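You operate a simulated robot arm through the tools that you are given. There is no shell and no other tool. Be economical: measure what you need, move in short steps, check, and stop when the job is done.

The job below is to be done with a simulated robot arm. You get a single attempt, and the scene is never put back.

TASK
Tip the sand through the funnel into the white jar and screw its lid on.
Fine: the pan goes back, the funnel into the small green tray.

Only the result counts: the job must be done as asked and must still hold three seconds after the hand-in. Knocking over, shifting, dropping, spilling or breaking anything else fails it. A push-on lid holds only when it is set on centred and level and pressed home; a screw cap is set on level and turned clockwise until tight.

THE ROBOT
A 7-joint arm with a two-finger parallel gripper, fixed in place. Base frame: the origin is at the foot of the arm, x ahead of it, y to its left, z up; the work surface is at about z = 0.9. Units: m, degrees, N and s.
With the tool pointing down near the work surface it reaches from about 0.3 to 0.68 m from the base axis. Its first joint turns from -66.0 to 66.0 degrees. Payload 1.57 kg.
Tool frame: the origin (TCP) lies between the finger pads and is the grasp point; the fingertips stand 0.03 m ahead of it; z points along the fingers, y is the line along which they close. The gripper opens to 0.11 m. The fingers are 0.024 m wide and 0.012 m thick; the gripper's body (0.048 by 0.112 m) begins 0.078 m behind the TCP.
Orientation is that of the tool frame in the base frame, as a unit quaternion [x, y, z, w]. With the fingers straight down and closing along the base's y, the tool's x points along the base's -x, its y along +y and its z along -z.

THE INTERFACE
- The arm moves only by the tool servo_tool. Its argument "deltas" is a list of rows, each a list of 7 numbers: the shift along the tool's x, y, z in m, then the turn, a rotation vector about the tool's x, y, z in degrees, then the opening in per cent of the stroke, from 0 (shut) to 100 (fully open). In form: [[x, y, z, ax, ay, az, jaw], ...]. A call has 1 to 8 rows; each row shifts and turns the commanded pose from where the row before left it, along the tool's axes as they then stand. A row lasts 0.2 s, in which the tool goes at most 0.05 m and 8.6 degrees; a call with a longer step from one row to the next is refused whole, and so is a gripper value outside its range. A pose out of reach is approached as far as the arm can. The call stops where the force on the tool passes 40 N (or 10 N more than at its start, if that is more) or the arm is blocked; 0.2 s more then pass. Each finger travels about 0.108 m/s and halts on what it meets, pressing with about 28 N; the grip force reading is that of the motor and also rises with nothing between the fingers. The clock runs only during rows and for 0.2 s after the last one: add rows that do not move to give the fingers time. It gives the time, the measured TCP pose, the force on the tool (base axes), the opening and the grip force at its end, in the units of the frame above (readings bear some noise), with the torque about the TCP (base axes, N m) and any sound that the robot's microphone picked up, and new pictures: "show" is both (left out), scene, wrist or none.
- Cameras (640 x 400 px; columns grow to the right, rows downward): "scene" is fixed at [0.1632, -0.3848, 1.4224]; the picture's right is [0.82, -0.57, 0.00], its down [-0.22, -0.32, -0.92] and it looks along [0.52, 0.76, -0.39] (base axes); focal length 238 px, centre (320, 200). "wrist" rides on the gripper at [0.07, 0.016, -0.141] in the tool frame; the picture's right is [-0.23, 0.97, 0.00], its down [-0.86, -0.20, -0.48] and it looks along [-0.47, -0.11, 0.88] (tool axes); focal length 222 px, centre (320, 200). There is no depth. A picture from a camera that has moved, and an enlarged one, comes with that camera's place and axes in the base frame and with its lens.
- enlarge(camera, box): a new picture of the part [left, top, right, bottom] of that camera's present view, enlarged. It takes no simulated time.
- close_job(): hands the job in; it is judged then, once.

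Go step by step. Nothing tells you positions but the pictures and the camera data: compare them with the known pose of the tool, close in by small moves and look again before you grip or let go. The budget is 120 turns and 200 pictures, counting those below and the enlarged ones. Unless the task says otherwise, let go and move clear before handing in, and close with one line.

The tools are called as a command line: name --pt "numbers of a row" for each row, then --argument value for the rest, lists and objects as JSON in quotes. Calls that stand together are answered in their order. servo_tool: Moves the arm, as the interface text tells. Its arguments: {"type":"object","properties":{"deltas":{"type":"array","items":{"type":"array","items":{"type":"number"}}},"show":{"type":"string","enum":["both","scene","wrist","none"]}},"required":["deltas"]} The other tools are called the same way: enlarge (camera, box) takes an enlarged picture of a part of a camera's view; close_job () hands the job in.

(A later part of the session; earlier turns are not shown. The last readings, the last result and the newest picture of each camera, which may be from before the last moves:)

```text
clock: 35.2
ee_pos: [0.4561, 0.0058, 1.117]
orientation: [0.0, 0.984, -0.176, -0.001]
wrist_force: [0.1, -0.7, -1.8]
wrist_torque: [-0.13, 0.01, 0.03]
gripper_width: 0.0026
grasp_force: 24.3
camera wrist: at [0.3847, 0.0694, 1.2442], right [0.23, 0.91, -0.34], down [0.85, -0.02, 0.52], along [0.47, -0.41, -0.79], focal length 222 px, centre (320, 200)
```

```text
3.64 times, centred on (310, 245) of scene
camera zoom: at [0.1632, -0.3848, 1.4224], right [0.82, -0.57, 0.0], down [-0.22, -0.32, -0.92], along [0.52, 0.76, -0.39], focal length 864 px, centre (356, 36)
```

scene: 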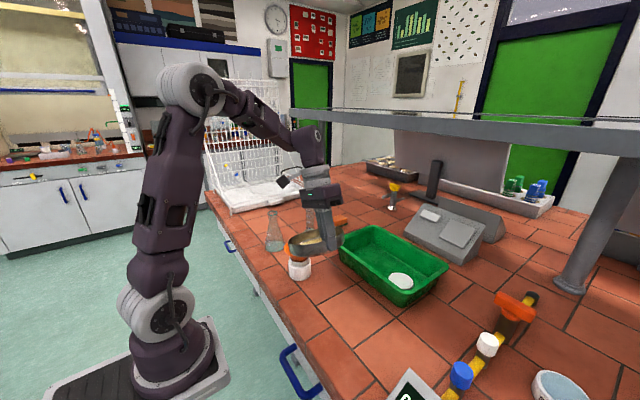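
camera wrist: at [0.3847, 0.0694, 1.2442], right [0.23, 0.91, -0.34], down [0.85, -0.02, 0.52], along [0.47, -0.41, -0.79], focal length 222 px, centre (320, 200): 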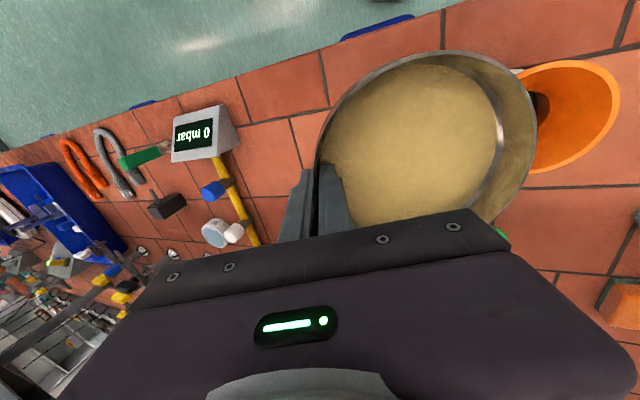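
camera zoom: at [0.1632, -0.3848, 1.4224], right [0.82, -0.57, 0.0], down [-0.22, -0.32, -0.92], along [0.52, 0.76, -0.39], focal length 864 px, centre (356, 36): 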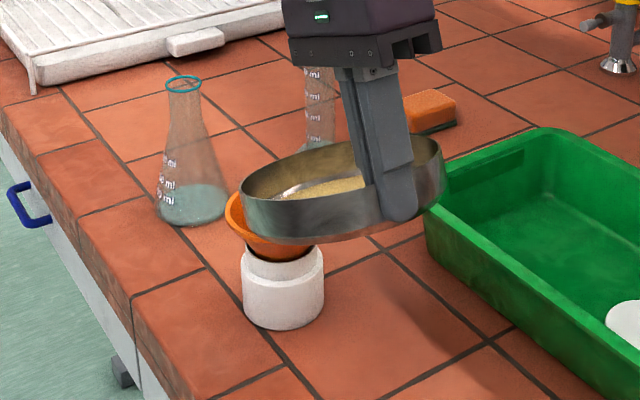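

The sand hasn't moved at 20°. Each further 5° turn about the lip needs a shift of (0.0012, -0.0131) in the tool's y and z, so I'll continue to 40°.

servo_tool --pt "0 0.0012 -0.0131 5 0 0 0" --pt "0 0.0012 -0.0131 5 0 0 0" --pt "0 0.0012 -0.0131 5 0 0 0" --pt "0 0.0012 -0.0131 5 0 0 0" --pt "0 0 0 0 0 0 0"

enlarge --camera "scene" --box '[240, 190, 380, 300]'

```text
clock: 36.4
ee_pos: [0.4563, 0.0345, 1.1609]
orientation: [0.0, 0.939, -0.344, -0.001]
wrist_force: [0.9, 0.8, -2.2]
wrist_torque: [-0.07, 0.0, -0.05]
gripper_width: 0.0029
grasp_force: 23.8
camera wrist: at [0.3843, 0.1377, 1.2587], right [0.23, 0.74, -0.63], down [0.85, 0.16, 0.49], along [0.47, -0.65, -0.6], focal length 222 px, centre (320, 200)
```

scene: 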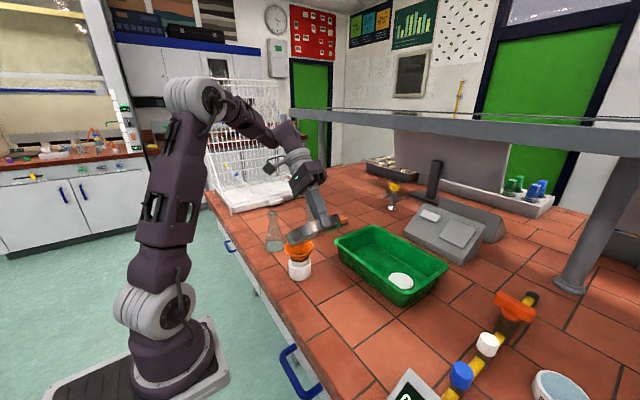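
wrist: 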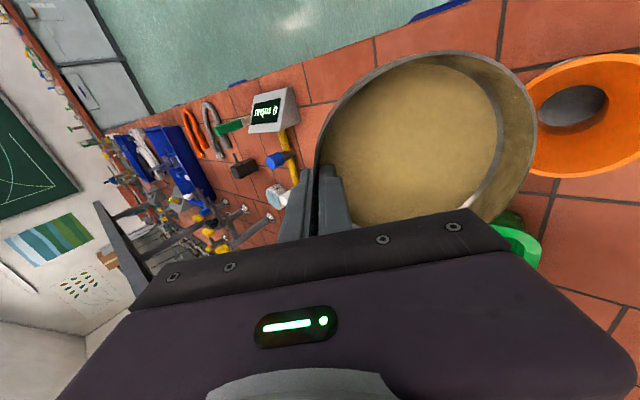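

```text
3.64 times, centred on (310, 245) of scene
camera zoom: at [0.1632, -0.3848, 1.4224], right [0.82, -0.57, 0.0], down [-0.22, -0.32, -0.92], along [0.52, 0.76, -0.39], focal length 864 px, centre (356, 36)
```

zoom: 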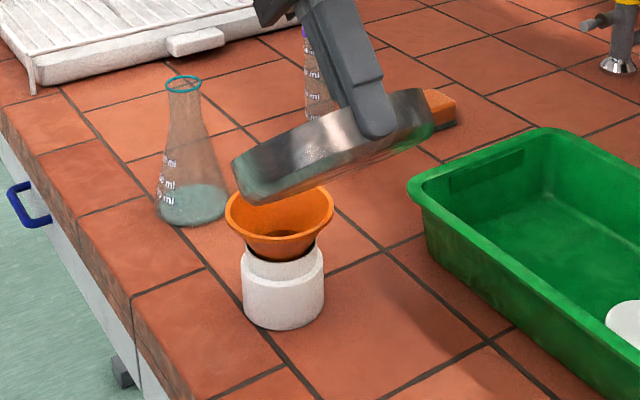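

The sand still holds at 40°, and the lip is over the near half of the funnel. Continuing to 60°.

servo_tool --pt "0 0.0012 -0.0131 5 0 0 0" --pt "0 0.0012 -0.0131 5 0 0 0" --pt "0 0.0012 -0.0131 5 0 0 0" --pt "0 0.0012 -0.0131 5 0 0 0" --pt "0 0 0 0 0 0 0"

enlarge --camera "scene" --box '[240, 190, 380, 300]'

```text
clock: 37.6
ee_pos: [0.4549, 0.0765, 1.1927]
orientation: [0.001, 0.865, -0.503, 0.0]
wrist_force: [0.4, -0.3, -2.3]
wrist_torque: [-0.02, 0.04, -0.01]
gripper_width: 0.0024
grasp_force: 24.0
camera wrist: at [0.3843, 0.2064, 1.249], right [0.23, 0.48, -0.85], down [0.85, 0.32, 0.41], along [0.47, -0.82, -0.34], focal length 222 px, centre (320, 200)
```

scene: 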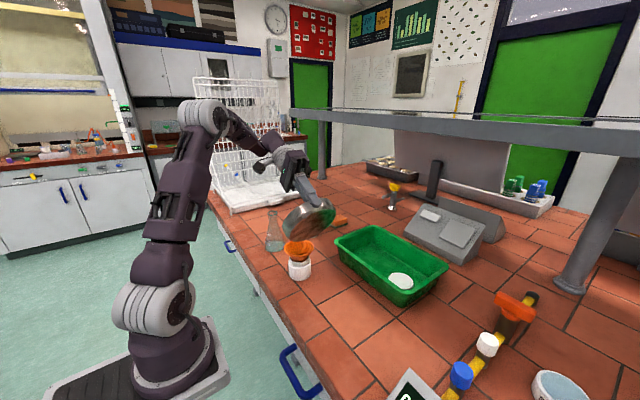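
wrist: 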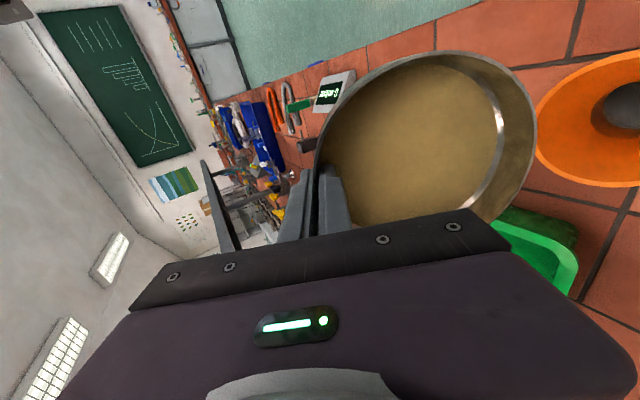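

```text
3.64 times, centred on (310, 245) of scene
camera zoom: at [0.1632, -0.3848, 1.4224], right [0.82, -0.57, 0.0], down [-0.22, -0.32, -0.92], along [0.52, 0.76, -0.39], focal length 864 px, centre (356, 36)
```

zoom: 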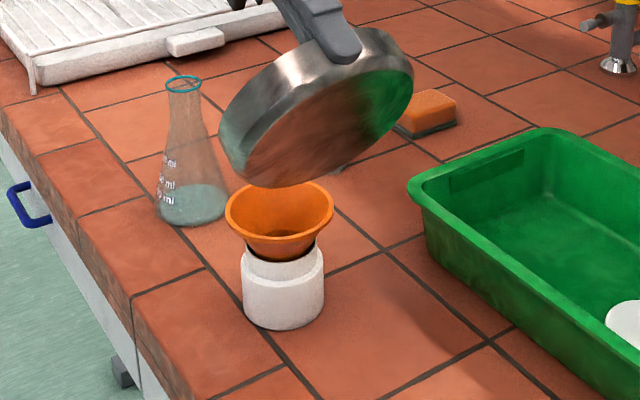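

The sand is still held at 60°. I'll nudge the lip 1 cm further over the funnel centre and continue to 80°.

servo_tool --pt "0 0.005 -0.0087 0 0 0 0" --pt "0 0.0012 -0.0131 5 0 0 0" --pt "0 0.0012 -0.0131 5 0 0 0" --pt "0 0 0 0 0 0 0" --show "scene"

enlarge --camera "scene" --box '[240, 190, 380, 300]'

servo_tool --pt "0 0.0012 -0.0131 5 0 0 0" --pt "0 0.0012 -0.0131 5 0 0 0" --pt "0 0 0 0 0 0 0" --show "both"

enlarge --camera "scene" --box '[240, 190, 380, 300]'

```text
clock: 38.6
ee_pos: [0.4555, 0.1109, 1.2027]
orientation: [0.0, 0.818, -0.575, 0.0]
wrist_force: [-1.6, -0.5, -2.0]
wrist_torque: [-0.02, -0.01, 0.01]
gripper_width: 0.0025
grasp_force: 24.2
```

scene: 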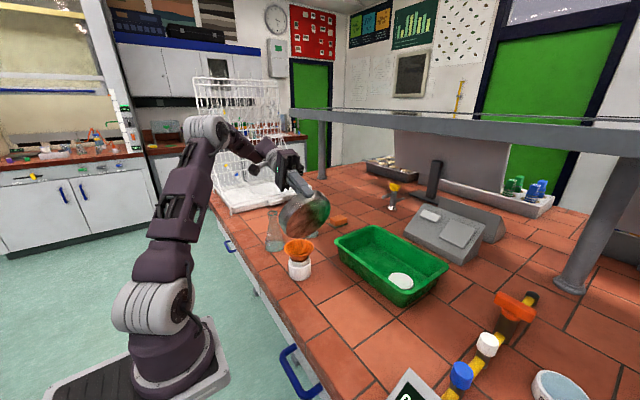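

```text
3.64 times, centred on (310, 245) of scene
camera zoom: at [0.1632, -0.3848, 1.4224], right [0.82, -0.57, 0.0], down [-0.22, -0.32, -0.92], along [0.52, 0.76, -0.39], focal length 864 px, centre (356, 36)
```

zoom: 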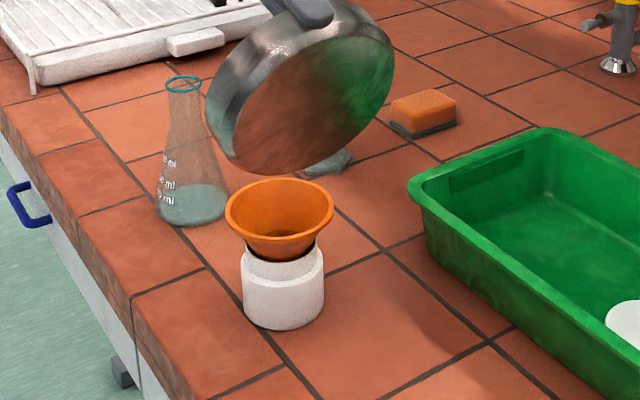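

```text
clock: 39.4
ee_pos: [0.4551, 0.1361, 1.2081]
orientation: [0.0, 0.764, -0.645, 0.0]
wrist_force: [0.2, 0.0, -2.8]
wrist_torque: [0.02, 0.01, -0.01]
gripper_width: 0.0026
grasp_force: 23.6
camera wrist: at [0.3845, 0.2777, 1.216], right [0.23, 0.16, -0.96], down [0.85, 0.44, 0.28], along [0.47, -0.88, -0.04], focal length 222 px, centre (320, 200)
```

scene: 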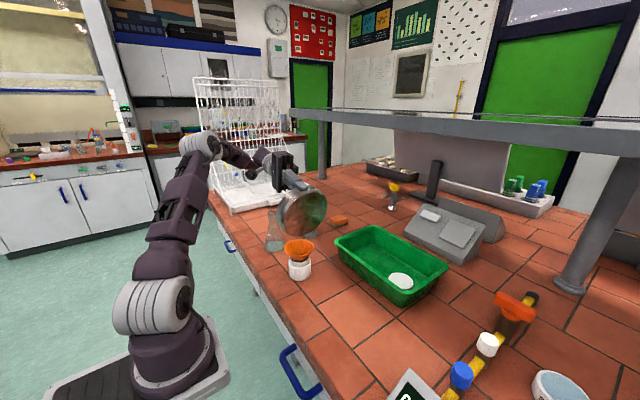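
wrist: 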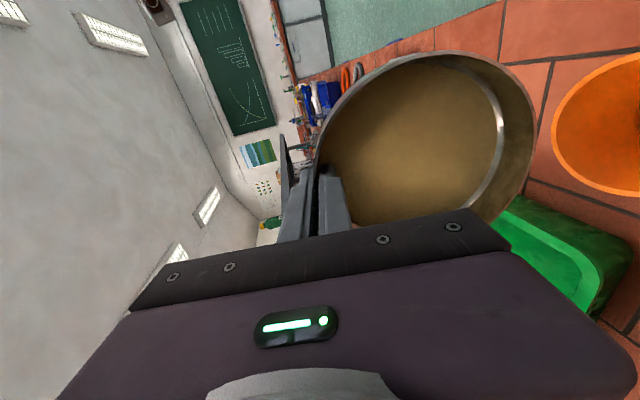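

```text
3.64 times, centred on (310, 245) of scene
camera zoom: at [0.1632, -0.3848, 1.4224], right [0.82, -0.57, 0.0], down [-0.22, -0.32, -0.92], along [0.52, 0.76, -0.39], focal length 864 px, centre (356, 36)
```

zoom: 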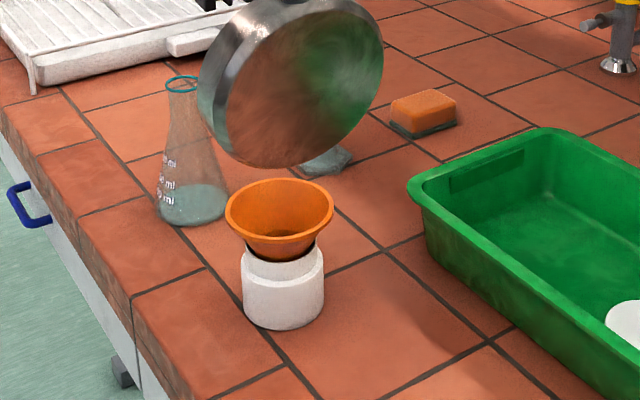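

The sand still stays put at 80°. Continuing past 90°, keeping the lip over the funnel.

servo_tool --pt "0 0.0012 -0.0131 5 0 0 0" --pt "0 0.0012 -0.0131 5 0 0 0" --pt "0 0 0 0 0 0 0" --show "both"

enlarge --camera "scene" --box '[240, 190, 380, 300]'

servo_tool --pt "0 0.0012 -0.0131 5 0 0 0" --pt "0 0.0012 -0.0131 5 0 0 0" --pt "0 0 0 0 0 0 0" --show "both"

enlarge --camera "scene" --box '[240, 190, 380, 300]'

```text
clock: 40.2
ee_pos: [0.4656, 0.1458, 1.2037]
orientation: [0.001, -0.705, 0.709, -0.001]
wrist_force: [0.2, 0.4, -1.0]
wrist_torque: [0.09, 0.03, 0.03]
gripper_width: 0.0026
grasp_force: 23.7
out of reach, approached as far as the arm can: row 1, 2
camera wrist: at [0.3942, 0.2879, 1.1866], right [0.23, 0.0, -0.97], down [0.85, 0.48, 0.2], along [0.47, -0.88, 0.11], focal length 222 px, centre (320, 200)
```

scene: 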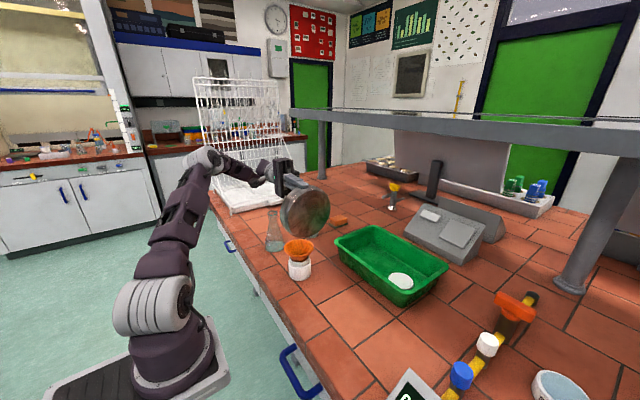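
wrist: 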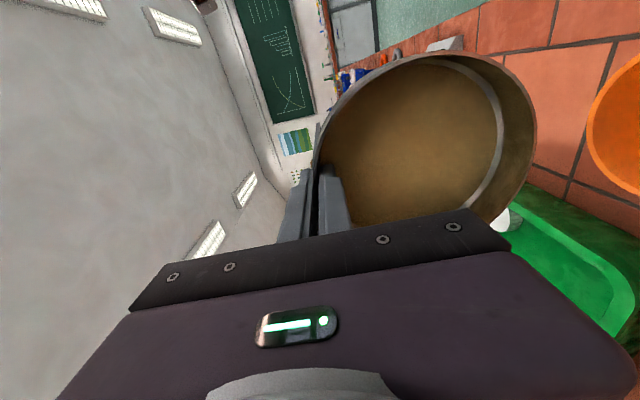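

```text
3.64 times, centred on (310, 245) of scene
camera zoom: at [0.1632, -0.3848, 1.4224], right [0.82, -0.57, 0.0], down [-0.22, -0.32, -0.92], along [0.52, 0.76, -0.39], focal length 864 px, centre (356, 36)
```

zoom: 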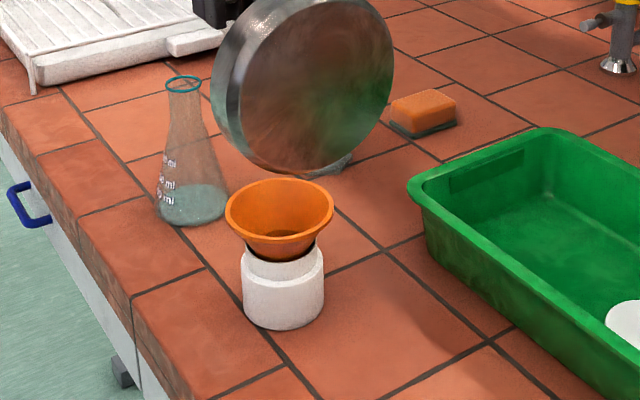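

```text
clock: 41.0
ee_pos: [0.481, 0.1546, 1.1961]
orientation: [0.001, -0.641, 0.767, -0.001]
wrist_force: [0.0, 0.3, -2.2]
wrist_torque: [0.09, 0.02, 0.03]
gripper_width: 0.0029
grasp_force: 24.2
out of reach, approached as far as the arm can: row 1, 2
camera wrist: at [0.4105, 0.2903, 1.1542], right [0.23, -0.17, -0.96], down [0.85, 0.51, 0.11], along [0.47, -0.84, 0.26], focal length 222 px, centre (320, 200)
```

scene: 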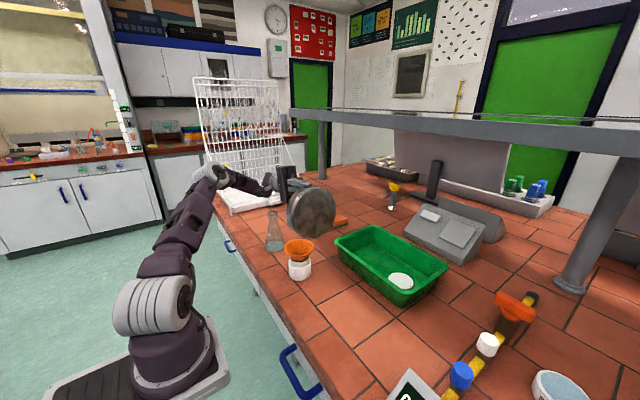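
wrist: 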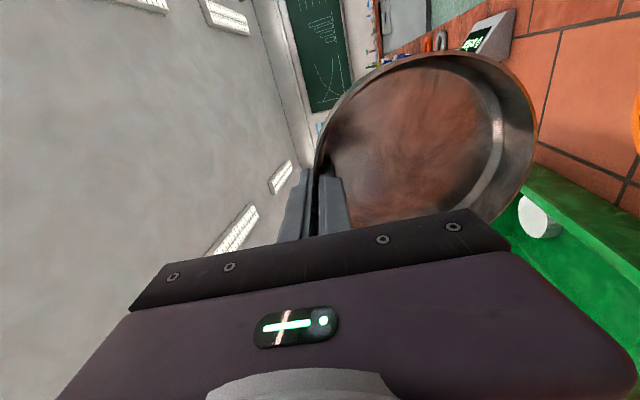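

```text
3.64 times, centred on (310, 245) of scene
camera zoom: at [0.1632, -0.3848, 1.4224], right [0.82, -0.57, 0.0], down [-0.22, -0.32, -0.92], along [0.52, 0.76, -0.39], focal length 864 px, centre (356, 36)
```

zoom: 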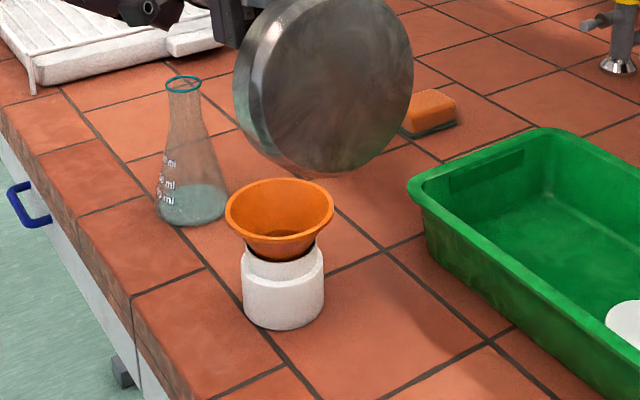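

The pan now looks empty. The arm had drifted, putting the lip near the funnel's edge at the end, so I'll check for any spilled sand.

enlarge --camera "scene" --box '[275, 225, 335, 290]'

enlarge --camera "wrist" --box '[300, 40, 560, 230]'

servo_tool --pt "0 -0.0197 0.0035 0 0 0 0" --pt "0 0 0 -8 0 0 0" --pt "0 0 0 -8 0 0 0" --pt "0 0 0 -8 0 0 0" --pt "0 0 0 -8 0 0 0" --pt "0 0 0 -8 0 0 0" --pt "0 0 0 0 0 0 0" --show "both"

```text
6.15 times, centred on (305, 258) of scene
camera zoom: at [0.1632, -0.3848, 1.4224], right [0.82, -0.57, 0.0], down [-0.22, -0.32, -0.92], along [0.52, 0.76, -0.39], focal length 1462 px, centre (412, -154)
```

zoom: 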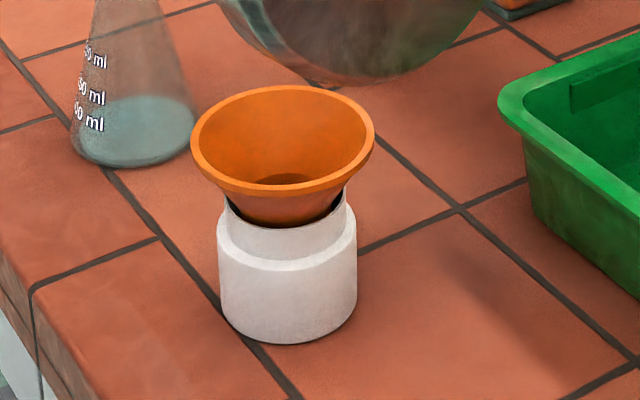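

```text
2.11 times, centred on (430, 135) of wrist
camera zoom: at [0.4105, 0.2903, 1.1542], right [0.23, -0.17, -0.96], down [0.85, 0.51, 0.11], along [0.47, -0.84, 0.26], focal length 468 px, centre (88, 337)
```

zoom: 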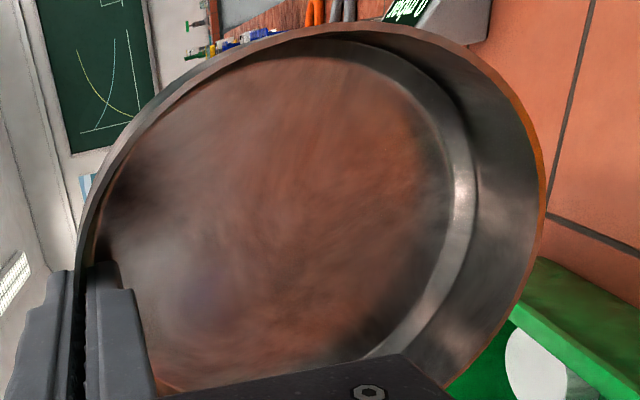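

```text
clock: 42.6
ee_pos: [0.4821, 0.1537, 1.2151]
orientation: [0.0, 0.865, -0.501, 0.0]
wrist_force: [-1.1, -0.4, -1.3]
wrist_torque: [-0.01, 0.03, -0.01]
gripper_width: 0.003
grasp_force: 23.9
camera wrist: at [0.411, 0.2846, 1.2718], right [0.23, 0.48, -0.84], down [0.85, 0.32, 0.41], along [0.47, -0.82, -0.34], focal length 222 px, centre (320, 200)
```

scene: 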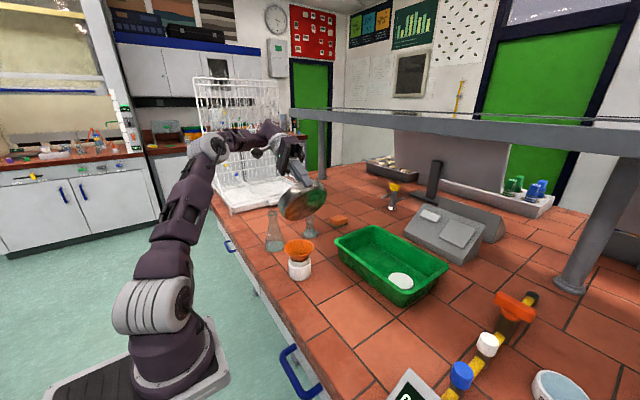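
wrist: 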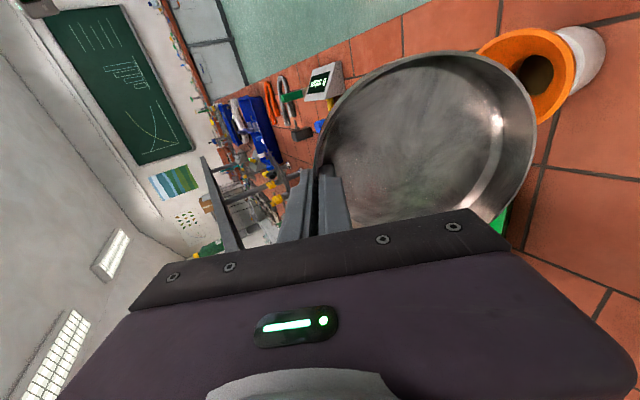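

No spill is visible and the pan is clean. I'll level it and carry it back to where it stood.

servo_tool --pt "0 0 0 -8 0 0 0" --pt "0 0 0 -8 0 0 0" --pt "0 0 0 -8 0 0 0" --pt "0 0 0 -8 0 0 0" --pt "0 0 0 -8 0 0 0" --pt "0 0 0 -8 0 0 0" --pt "0 0 0 -8 0 0 0" --pt "0 0 0 -4 0 0 0" --show "none"

servo_tool --pt "0.002 -0.04 0 0 0 0 0" --pt "0.004 -0.045 0 0 0 0 0" --pt "0.004 -0.045 0 0 0 0 0" --pt "0.004 -0.045 0 0 0 0 0" --pt "0.004 -0.045 0 0 0 0 0" --pt "0.004 -0.045 0 0 0 0 0" --pt "0 -0.04 0 0 0 0 0" --pt "0 -0.025 0.02 0 0 0 0" --show "none"

servo_tool --pt "0 0 0.04 0 0 0 0" --pt "0 0 0.045 0 0 0 0" --pt "0 0 0.045 0 0 0 0" --pt "0 0 0.045 0 0 0 0" --pt "0 0 0.03 0 0 0 0" --pt "0 0 0 0 0 0 0" --show "both"

```text
clock: 44.4
ee_pos: [0.4821, 0.1541, 1.2164]
orientation: [-0.001, 1.0, -0.001, 0.001]
wrist_force: [0.6, 0.2, -1.7]
wrist_torque: [-0.13, 0.07, -0.01]
gripper_width: 0.0027
grasp_force: 24.2
```

```text
clock: 46.2
ee_pos: [0.4614, -0.1762, 1.1966]
orientation: [-0.001, 1.0, -0.003, -0.001]
wrist_force: [-0.1, -0.5, -2.0]
wrist_torque: [-0.11, 0.01, 0.02]
gripper_width: 0.0029
grasp_force: 24.2
```

```text
clock: 47.6
ee_pos: [0.4599, -0.1769, 0.9911]
orientation: [0.0, 1.0, -0.001, 0.0]
wrist_force: [0.4, 0.0, -2.2]
wrist_torque: [-0.13, 0.02, -0.01]
gripper_width: 0.0026
grasp_force: 23.9
camera wrist: at [0.3893, -0.1602, 1.1328], right [0.23, 0.97, 0.0], down [0.86, -0.2, 0.48], along [0.47, -0.11, -0.88], focal length 222 px, centre (320, 200)
```

scene: 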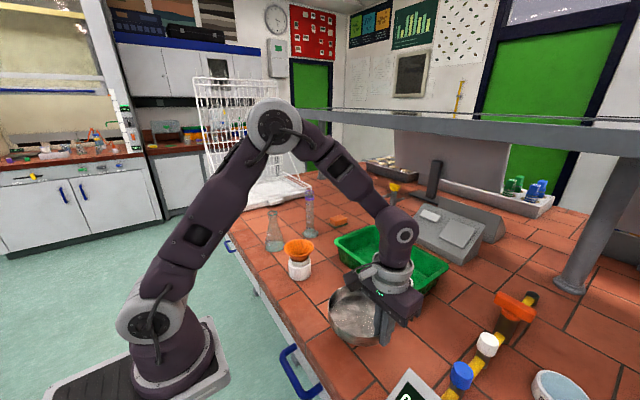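
wrist: 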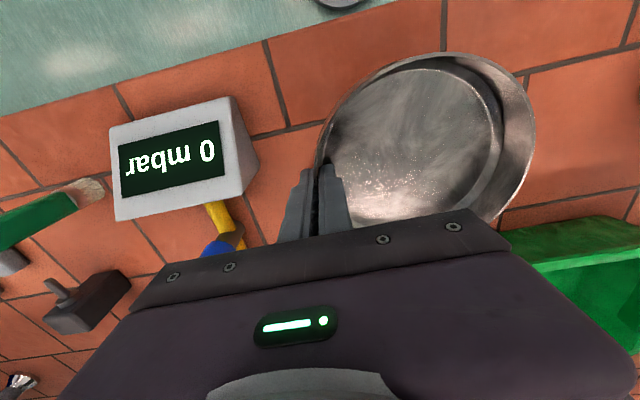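

The pan is above its old spot, and lowering it 0.054 m will bring it to its starting height. I'll set it down gently.

servo_tool --pt "0 0 0.02 0 0 0 0" --pt "0 0 0.02 0 0 0 0" --pt "0 0 0.008 0 0 0 0" --pt "0 0 0.004 0 0 0 0" --pt "0 0 0.002 0 0 0 0" --pt "0 0 0 0 0 0 0" --show "scene"

enlarge --camera "scene" --box '[320, 270, 420, 370]'

```text
clock: 49.0
ee_pos: [0.4608, -0.1765, 0.9378]
orientation: [0.0, 1.0, -0.002, 0.0]
wrist_force: [1.5, -1.1, 1.1]
wrist_torque: [0.14, -0.29, -0.04]
gripper_width: 0.0026
grasp_force: 23.5
```

scene: 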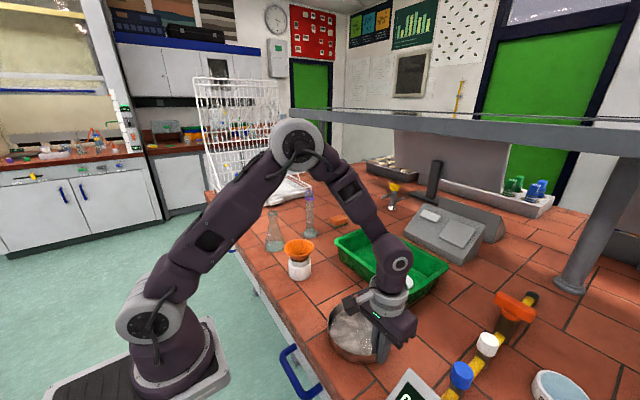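

```text
4.00 times, centred on (370, 320) of scene
camera zoom: at [0.1632, -0.3848, 1.4224], right [0.82, -0.57, 0.0], down [-0.22, -0.32, -0.92], along [0.52, 0.76, -0.39], focal length 951 px, centre (120, -280)
```

zoom: 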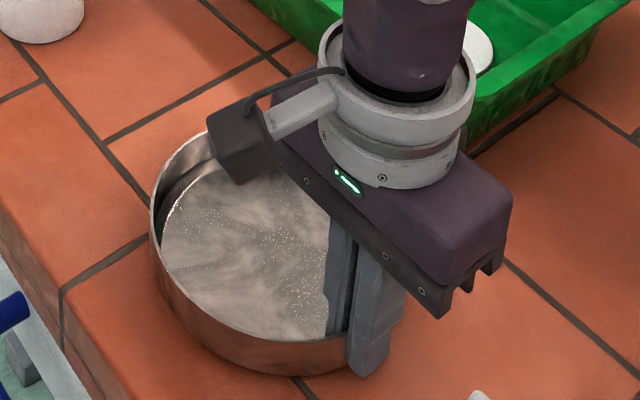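

The pan is on the table, so I'll release and rise straight up.

servo_tool --pt "0 0 0 0 0 0 20" --pt "0 0 0 0 0 0 40" --pt "0 0 0 0 0 0 40" --pt "0 0 -0.03 0 0 0 40" --pt "0 0 -0.04 0 0 0 40" --pt "0 0 -0.045 0 0 0 40" --pt "0 0 -0.045 0 0 0 60" --pt "0 0 -0.04 0 0 0 100" --show "both"

enlarge --camera "scene" --box '[240, 180, 460, 370]'

```text
clock: 50.8
ee_pos: [0.4611, -0.1768, 1.1385]
orientation: [0.0, 1.0, -0.002, 0.0]
wrist_force: [0.2, 0.4, 0.8]
wrist_torque: [0.02, 0.0, -0.02]
gripper_width: 0.11
grasp_force: 0.1
camera wrist: at [0.3888, -0.1603, 1.2799], right [0.23, 0.97, 0.0], down [0.86, -0.2, 0.48], along [0.47, -0.11, -0.88], focal length 222 px, centre (320, 200)
```

scene: 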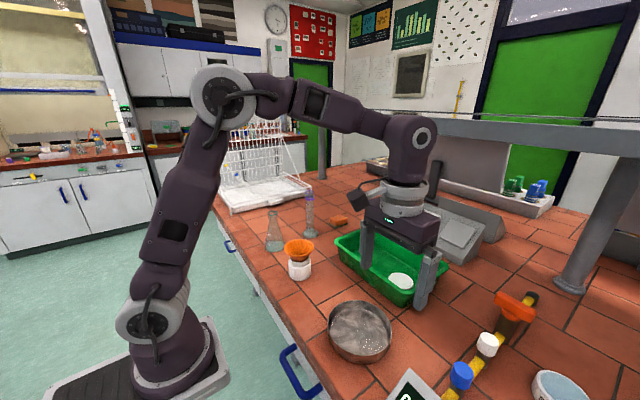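
wrist: 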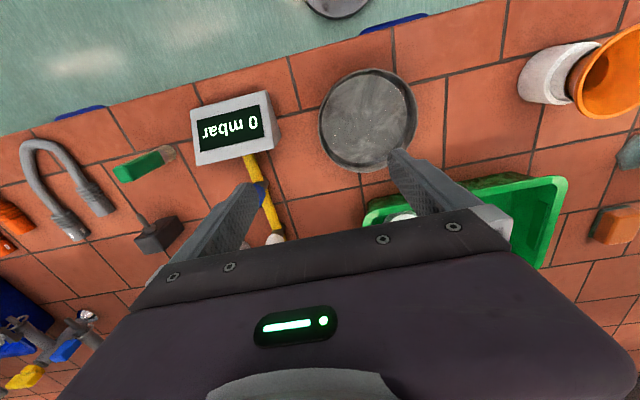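

```text
2.11 times, centred on (350, 275) of scene
camera zoom: at [0.1632, -0.3848, 1.4224], right [0.82, -0.57, 0.0], down [-0.22, -0.32, -0.92], along [0.52, 0.76, -0.39], focal length 500 px, centre (257, 42)
```

zoom: 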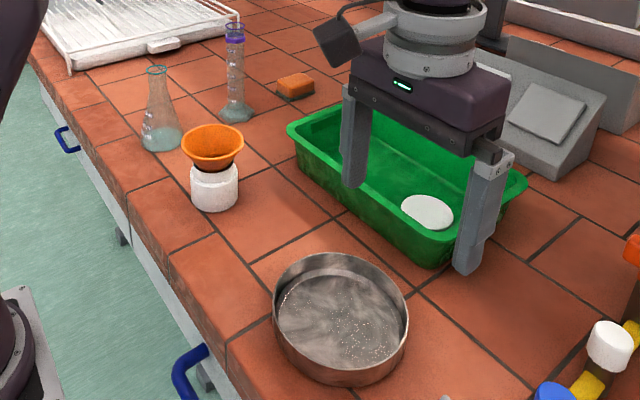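

The pan is back within 2 mm of where it was. Next is the funnel: I'll go above it with the jaws fully open along y.

servo_tool --pt "0 0.045 -0.02 0 0 0 100" --pt "0 0.048 0 0 0 0 100" --pt "0 0.048 0 0 0 0 100" --pt "0 0.048 0 0 0 0 100" --pt "0 0.048 0 0 0 0 100" --pt "0.002 0.048 0 0 0 0 100" --pt "0.002 0.048 0 0 0 0 100" --pt "0 0.004 0.02 0 0 0 100" --show "none"

servo_tool --pt "0 0 0.025 0 0 0 100" --pt "0 0 0.02 0 0 0 100" --pt "0 0 0 0 0 0 100" --show "both"

enlarge --camera "wrist" --box '[200, 0, 520, 200]'

enlarge --camera "scene" --box '[240, 180, 380, 300]'

```text
clock: 52.6
ee_pos: [0.4553, 0.1598, 1.1367]
orientation: [0.0, 1.0, -0.002, -0.001]
wrist_force: [0.1, 0.0, -0.6]
wrist_torque: [-0.03, -0.03, 0.02]
gripper_width: 0.1098
grasp_force: 0.1
```

```text
clock: 53.4
ee_pos: [0.4554, 0.1606, 1.0917]
orientation: [-0.001, 1.0, -0.002, 0.0]
wrist_force: [-0.1, -0.1, 0.5]
wrist_torque: [0.02, 0.01, -0.02]
gripper_width: 0.11
grasp_force: 0.1
camera wrist: at [0.3847, 0.1776, 1.2324], right [0.23, 0.97, 0.0], down [0.85, -0.2, 0.48], along [0.47, -0.11, -0.88], focal length 222 px, centre (320, 200)
```

scene: 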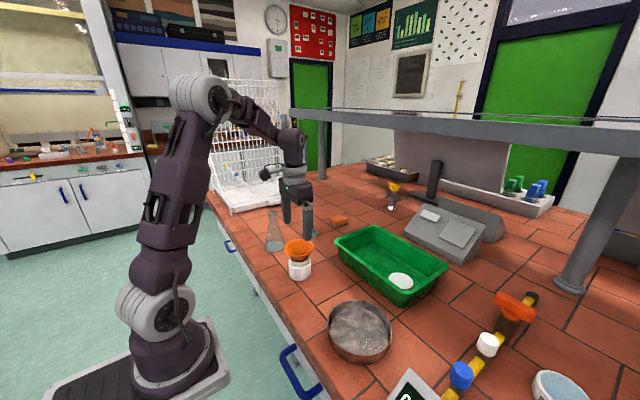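
wrist: 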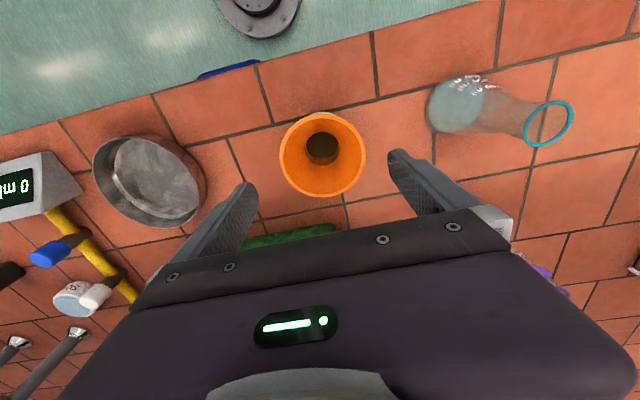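

```text
2.00 times, centred on (360, 100) of wrist
camera zoom: at [0.3847, 0.1776, 1.2324], right [0.23, 0.97, 0.0], down [0.85, -0.2, 0.48], along [0.47, -0.11, -0.88], focal length 444 px, centre (240, 400)
```

zoom: 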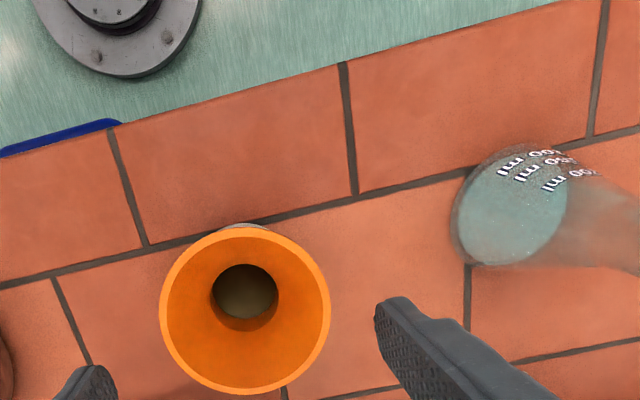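

```text
3.33 times, centred on (310, 240) of scene
camera zoom: at [0.1632, -0.3848, 1.4224], right [0.82, -0.57, 0.0], down [-0.22, -0.32, -0.92], along [0.52, 0.76, -0.39], focal length 792 px, centre (353, 67)
```

zoom: 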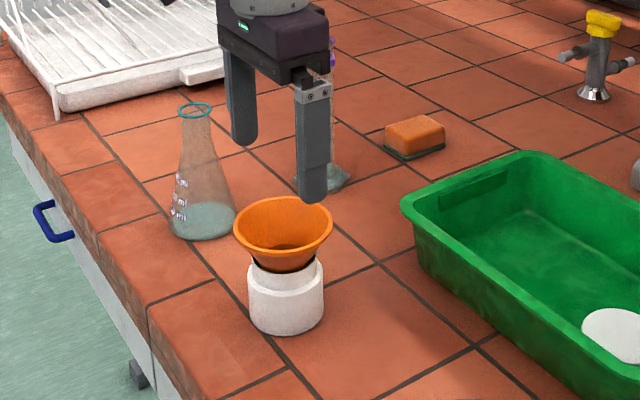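

The funnel centre is at about (0.457, 0.162) with a rim of 0.092, and sand shows down in its throat. I'll lower the open jaws around the rim.

servo_tool --pt "-0.001 0.0015 0.03 0 0 0 100" --pt "0 0 0.025 0 0 0 100" --pt "0 0 0.02 0 0 0 100" --pt "0 0 0.015 0 0 0 100" --pt "0 0 0.005 0 0 0 100" --pt "0 0 0 0 0 0 100" --show "both"

enlarge --camera "wrist" --box '[200, 60, 480, 230]'

enlarge --camera "scene" --box '[265, 210, 345, 290]'

```text
clock: 54.8
ee_pos: [0.4565, 0.1613, 0.9976]
orientation: [0.0, 1.0, -0.002, 0.0]
wrist_force: [0.3, 0.7, 0.3]
wrist_torque: [0.03, 0.01, -0.03]
gripper_width: 0.11
grasp_force: 0.1
camera wrist: at [0.3856, 0.1786, 1.1372], right [0.23, 0.97, 0.0], down [0.86, -0.2, 0.48], along [0.47, -0.11, -0.88], focal length 222 px, centre (320, 200)
```

scene: 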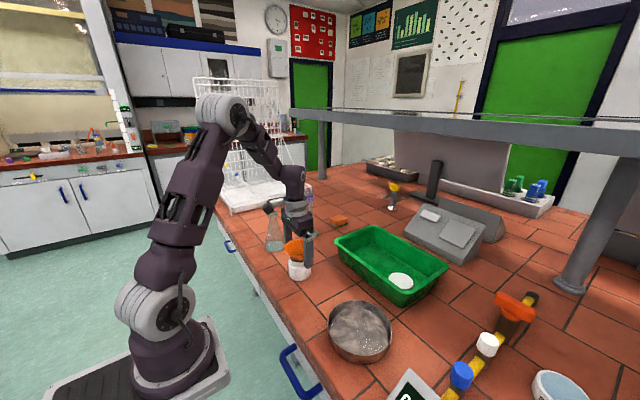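
wrist: 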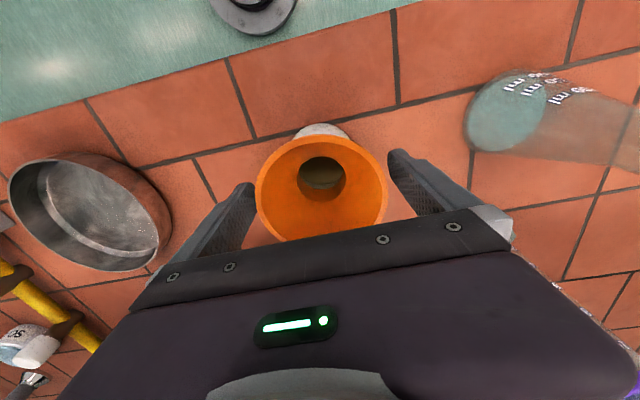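

```text
2.29 times, centred on (340, 145) of wrist
camera zoom: at [0.3856, 0.1786, 1.1372], right [0.23, 0.97, 0.0], down [0.86, -0.2, 0.48], along [0.47, -0.11, -0.88], focal length 508 px, centre (274, 326)
```

zoom: 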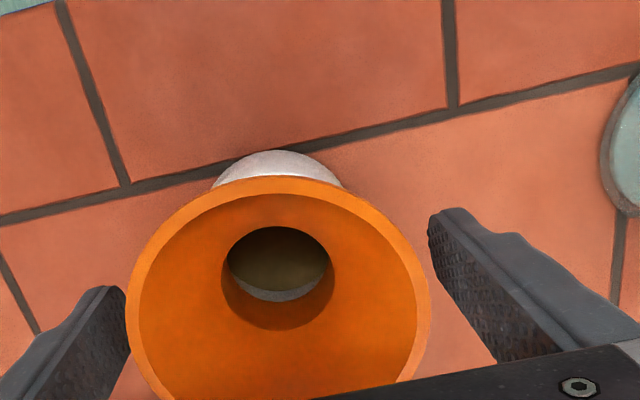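

```text
5.00 times, centred on (305, 250) of scene
camera zoom: at [0.1632, -0.3848, 1.4224], right [0.82, -0.57, 0.0], down [-0.22, -0.32, -0.92], along [0.52, 0.76, -0.39], focal length 1188 px, centre (395, -50)
```

zoom: 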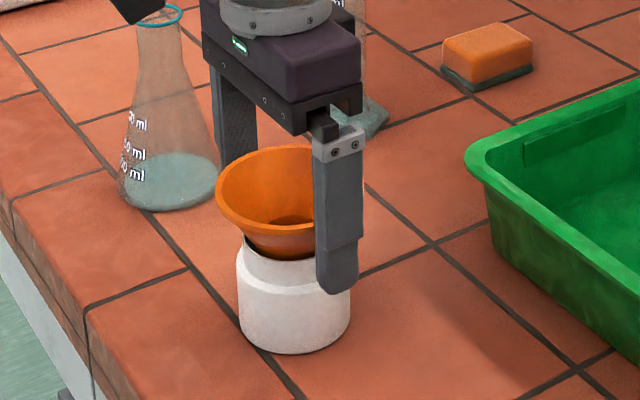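

The jaws straddle the rim evenly, at TCP height. Closing on the funnel.

servo_tool --pt "0 0 0 0 0 0 92" --pt "0 0 0 0 0 0 86" --pt "0 0 0 0 0 0 80" --pt "0 0 0 0 0 0 70" --pt "0 0 0 0 0 0 60" --pt "0 0 0 0 0 0 60" --show "none"

enlarge --camera "scene" --box '[265, 210, 345, 290]'

```text
clock: 56.2
ee_pos: [0.4567, 0.1618, 0.9964]
orientation: [0.0, 1.0, -0.002, 0.0]
wrist_force: [0.5, -0.3, -0.2]
wrist_torque: [-0.01, 0.02, 0.03]
gripper_width: 0.0858
grasp_force: 28.2
```

```text
5.00 times, centred on (305, 250) of scene
camera zoom: at [0.1632, -0.3848, 1.4224], right [0.82, -0.57, 0.0], down [-0.22, -0.32, -0.92], along [0.52, 0.76, -0.39], focal length 1188 px, centre (395, -50)
```

zoom: 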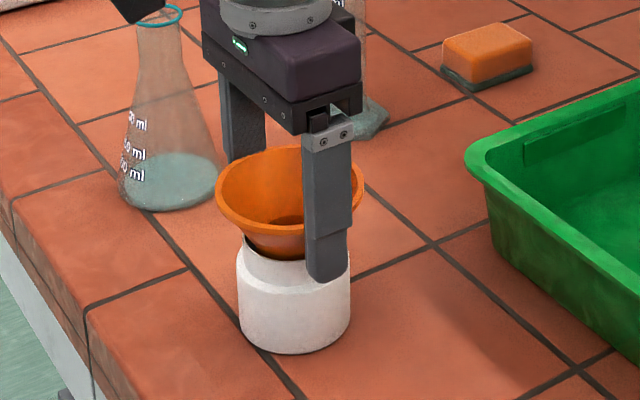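

The funnel is gripped at 0.086 m. I'll lift it straight up slowly.

servo_tool --pt "0 0 -0.005 0 0 0 40" --pt "0 0 -0.01 0 0 0 40" --pt "0 0 -0.015 0 0 0 40" --pt "0 0 -0.02 0 0 0 40" --pt "0 0 -0.02 0 0 0 40" --pt "0 0 -0.02 0 0 0 40" --pt "0 0 0 0 0 0 40" --show "both"

enlarge --camera "scene" --box '[265, 180, 365, 290]'

```text
clock: 57.8
ee_pos: [0.4571, 0.1619, 1.0867]
orientation: [0.0, 1.0, -0.002, 0.0]
wrist_force: [-0.5, -0.9, 0.2]
wrist_torque: [-0.01, 0.0, -0.03]
gripper_width: 0.0861
grasp_force: 28.7
camera wrist: at [0.386, 0.1792, 1.2281], right [0.23, 0.97, 0.0], down [0.85, -0.2, 0.48], along [0.47, -0.11, -0.88], focal length 222 px, centre (320, 200)
```

scene: 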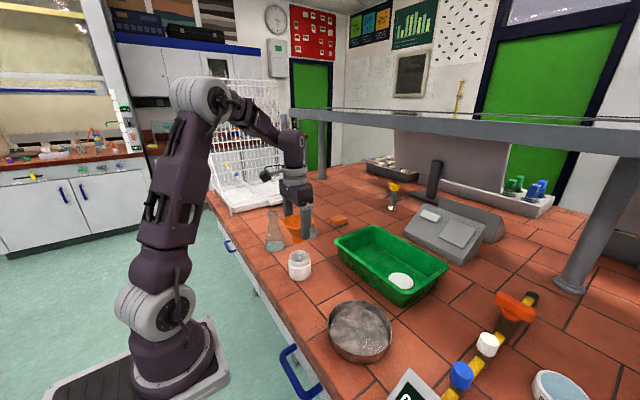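
wrist: 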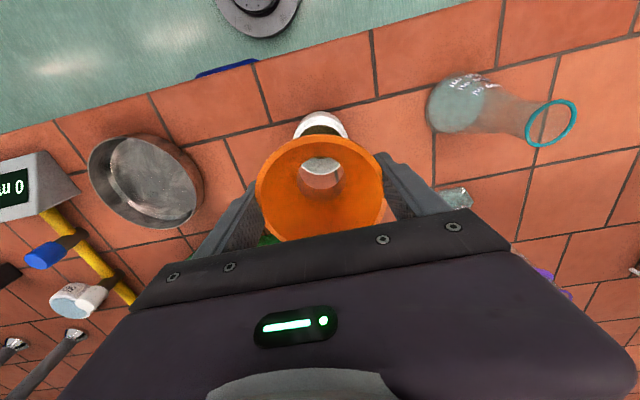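

```text
3.64 times, centred on (315, 235) of scene
camera zoom: at [0.1632, -0.3848, 1.4224], right [0.82, -0.57, 0.0], down [-0.22, -0.32, -0.92], along [0.52, 0.76, -0.39], focal length 864 px, centre (338, 73)
```

zoom: 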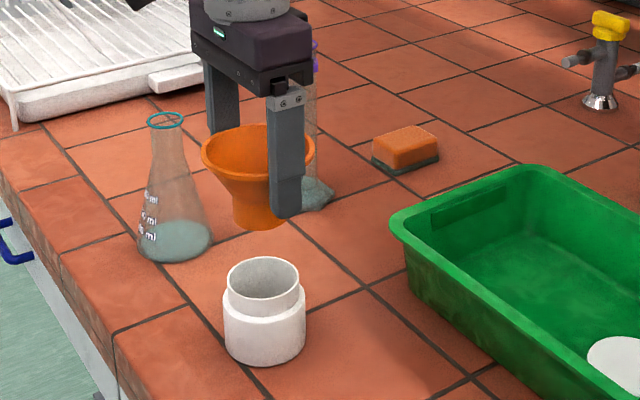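

The funnel came out cleanly and the jar stands undisturbed. I'll carry the funnel over to the +y end of the green tray, away from the lid.

servo_tool --pt "0 0 -0.025 0 0 0 40" --pt "-0.035 -0.012 0 0 0 0 40" --pt "-0.035 -0.013 0 0 0 0 40" --pt "-0.035 -0.013 0 0 0 0 40" --pt "-0.035 -0.013 0 0 0 0 40" --pt "-0.035 -0.013 0 0 0 0 40" --pt "-0.035 -0.013 0 0 0 0 40" --pt "0 0 0 0 0 0 40" --show "both"

enlarge --camera "scene" --box '[310, 180, 460, 310]'

```text
clock: 59.6
ee_pos: [0.6439, 0.0804, 1.1123]
orientation: [-0.003, 1.0, -0.005, 0.0]
wrist_force: [0.3, 0.4, 0.5]
wrist_torque: [0.04, 0.03, 0.01]
gripper_width: 0.0858
grasp_force: 27.8
out of reach, approached as far as the arm can: row 7
camera wrist: at [0.5731, 0.0974, 1.2524], right [0.22, 0.98, -0.01], down [0.86, -0.19, 0.48], along [0.47, -0.11, -0.88], focal length 222 px, centre (320, 200)
```

scene: 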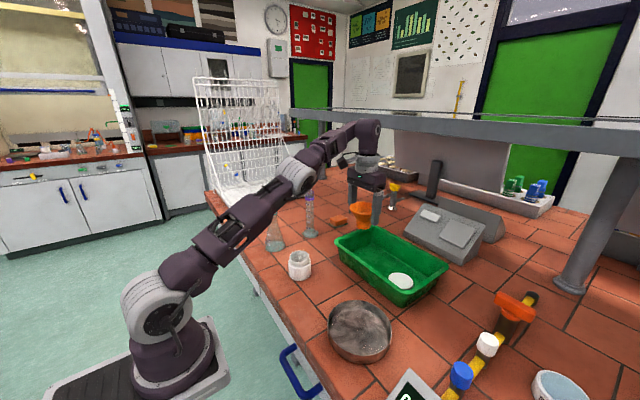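
wrist: 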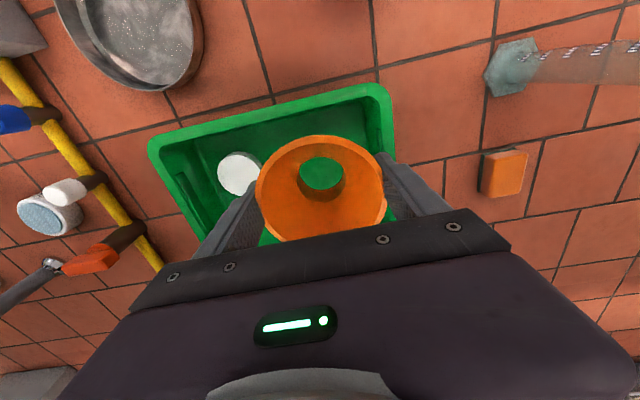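

```text
3.08 times, centred on (385, 245) of scene
camera zoom: at [0.1632, -0.3848, 1.4224], right [0.82, -0.57, 0.0], down [-0.22, -0.32, -0.92], along [0.52, 0.76, -0.39], focal length 731 px, centre (120, 62)
```

zoom: 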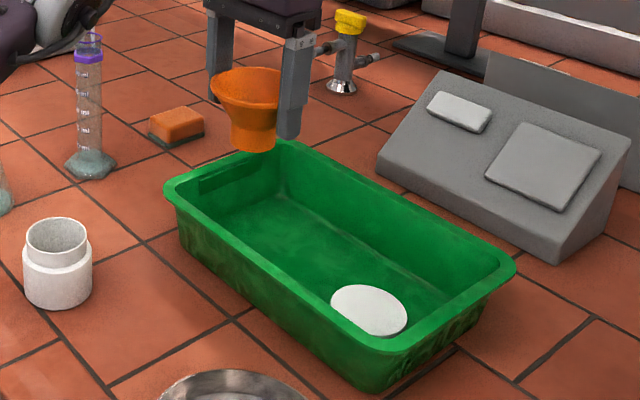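

At this height the reach ends at x = 0.644, but the funnel is already over the tray floor. I'll lower it, easing outward a little.

servo_tool --pt "0 0 0.03 0 0 0 40" --pt "-0.008 0 0.03 0 0 0 40" --pt "-0.008 0 0.03 0 0 0 40" --pt "0 0 0.015 0 0 0 40" --pt "0 0 0 0 0 0 40" --show "both"

enlarge --camera "scene" --box '[310, 180, 460, 310]'

```text
clock: 60.8
ee_pos: [0.6606, 0.0809, 1.007]
orientation: [0.001, 1.0, -0.002, 0.0]
wrist_force: [-0.5, -0.5, -1.0]
wrist_torque: [0.0, 0.02, -0.02]
gripper_width: 0.086
grasp_force: 28.2
camera wrist: at [0.5898, 0.0969, 1.1477], right [0.23, 0.97, 0.0], down [0.85, -0.2, 0.48], along [0.47, -0.11, -0.88], focal length 222 px, centre (320, 200)
```

scene: 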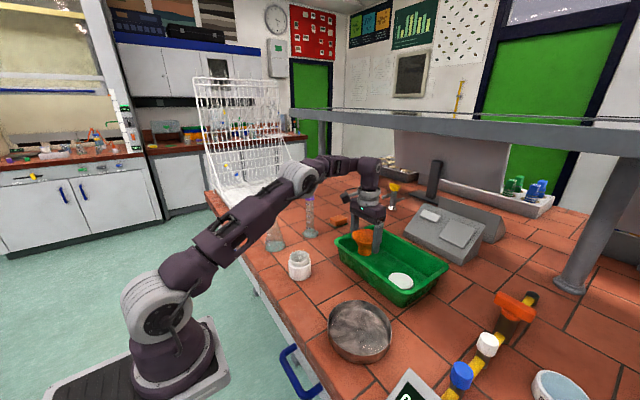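
wrist: 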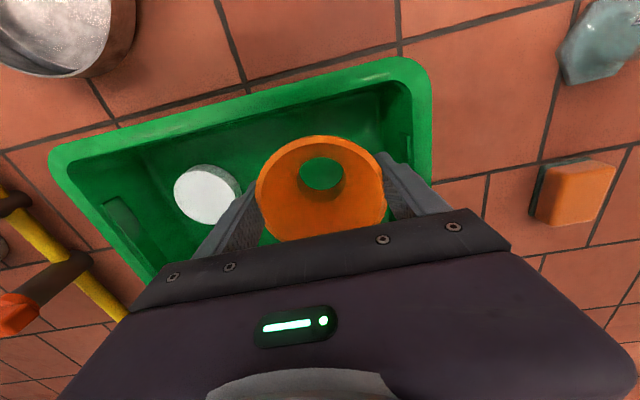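

```text
3.08 times, centred on (385, 245) of scene
camera zoom: at [0.1632, -0.3848, 1.4224], right [0.82, -0.57, 0.0], down [-0.22, -0.32, -0.92], along [0.52, 0.76, -0.39], focal length 731 px, centre (120, 62)
```

zoom: 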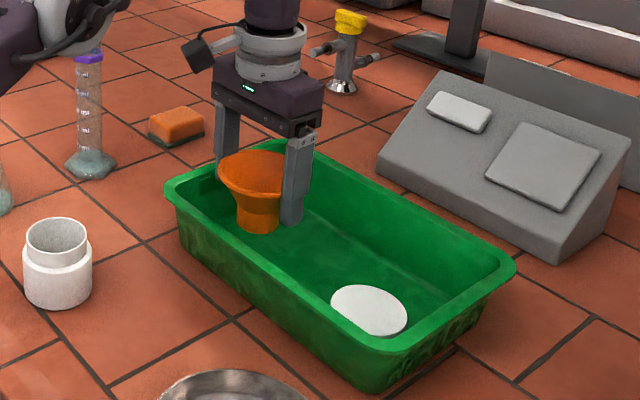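

The funnel is going down inside the tray. I'll shift it slightly away from the end wall and lower until it touches.

servo_tool --pt "-0.004 -0.006 0.01 0 0 0 40" --pt "-0.003 -0.005 0.008 0 0 0 40" --pt "0 0 0.005 0 0 0 40" --pt "0 0 0.004 0 0 0 40" --pt "0 0 0 0 0 0 40" --show "none"

enlarge --camera "scene" --box '[330, 200, 410, 280]'

```text
clock: 62.0
ee_pos: [0.6669, 0.07, 0.9803]
orientation: [0.0, 1.0, -0.002, 0.0]
wrist_force: [0.3, 0.0, 0.4]
wrist_torque: [0.01, -0.04, -0.02]
gripper_width: 0.0859
grasp_force: 28.1
```

```text
5.00 times, centred on (370, 240) of scene
camera zoom: at [0.1632, -0.3848, 1.4224], right [0.82, -0.57, 0.0], down [-0.22, -0.32, -0.92], along [0.52, 0.76, -0.39], focal length 1188 px, centre (70, 0)
```

zoom: 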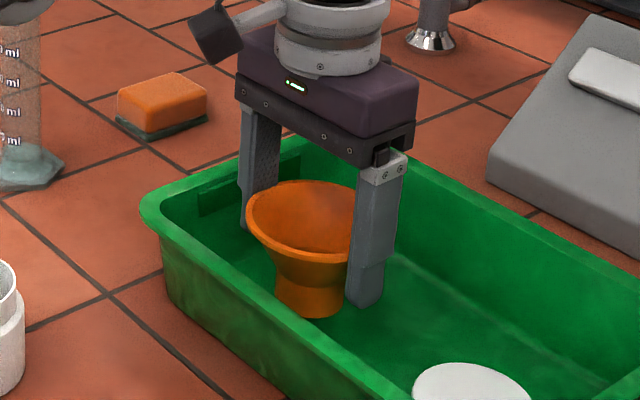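

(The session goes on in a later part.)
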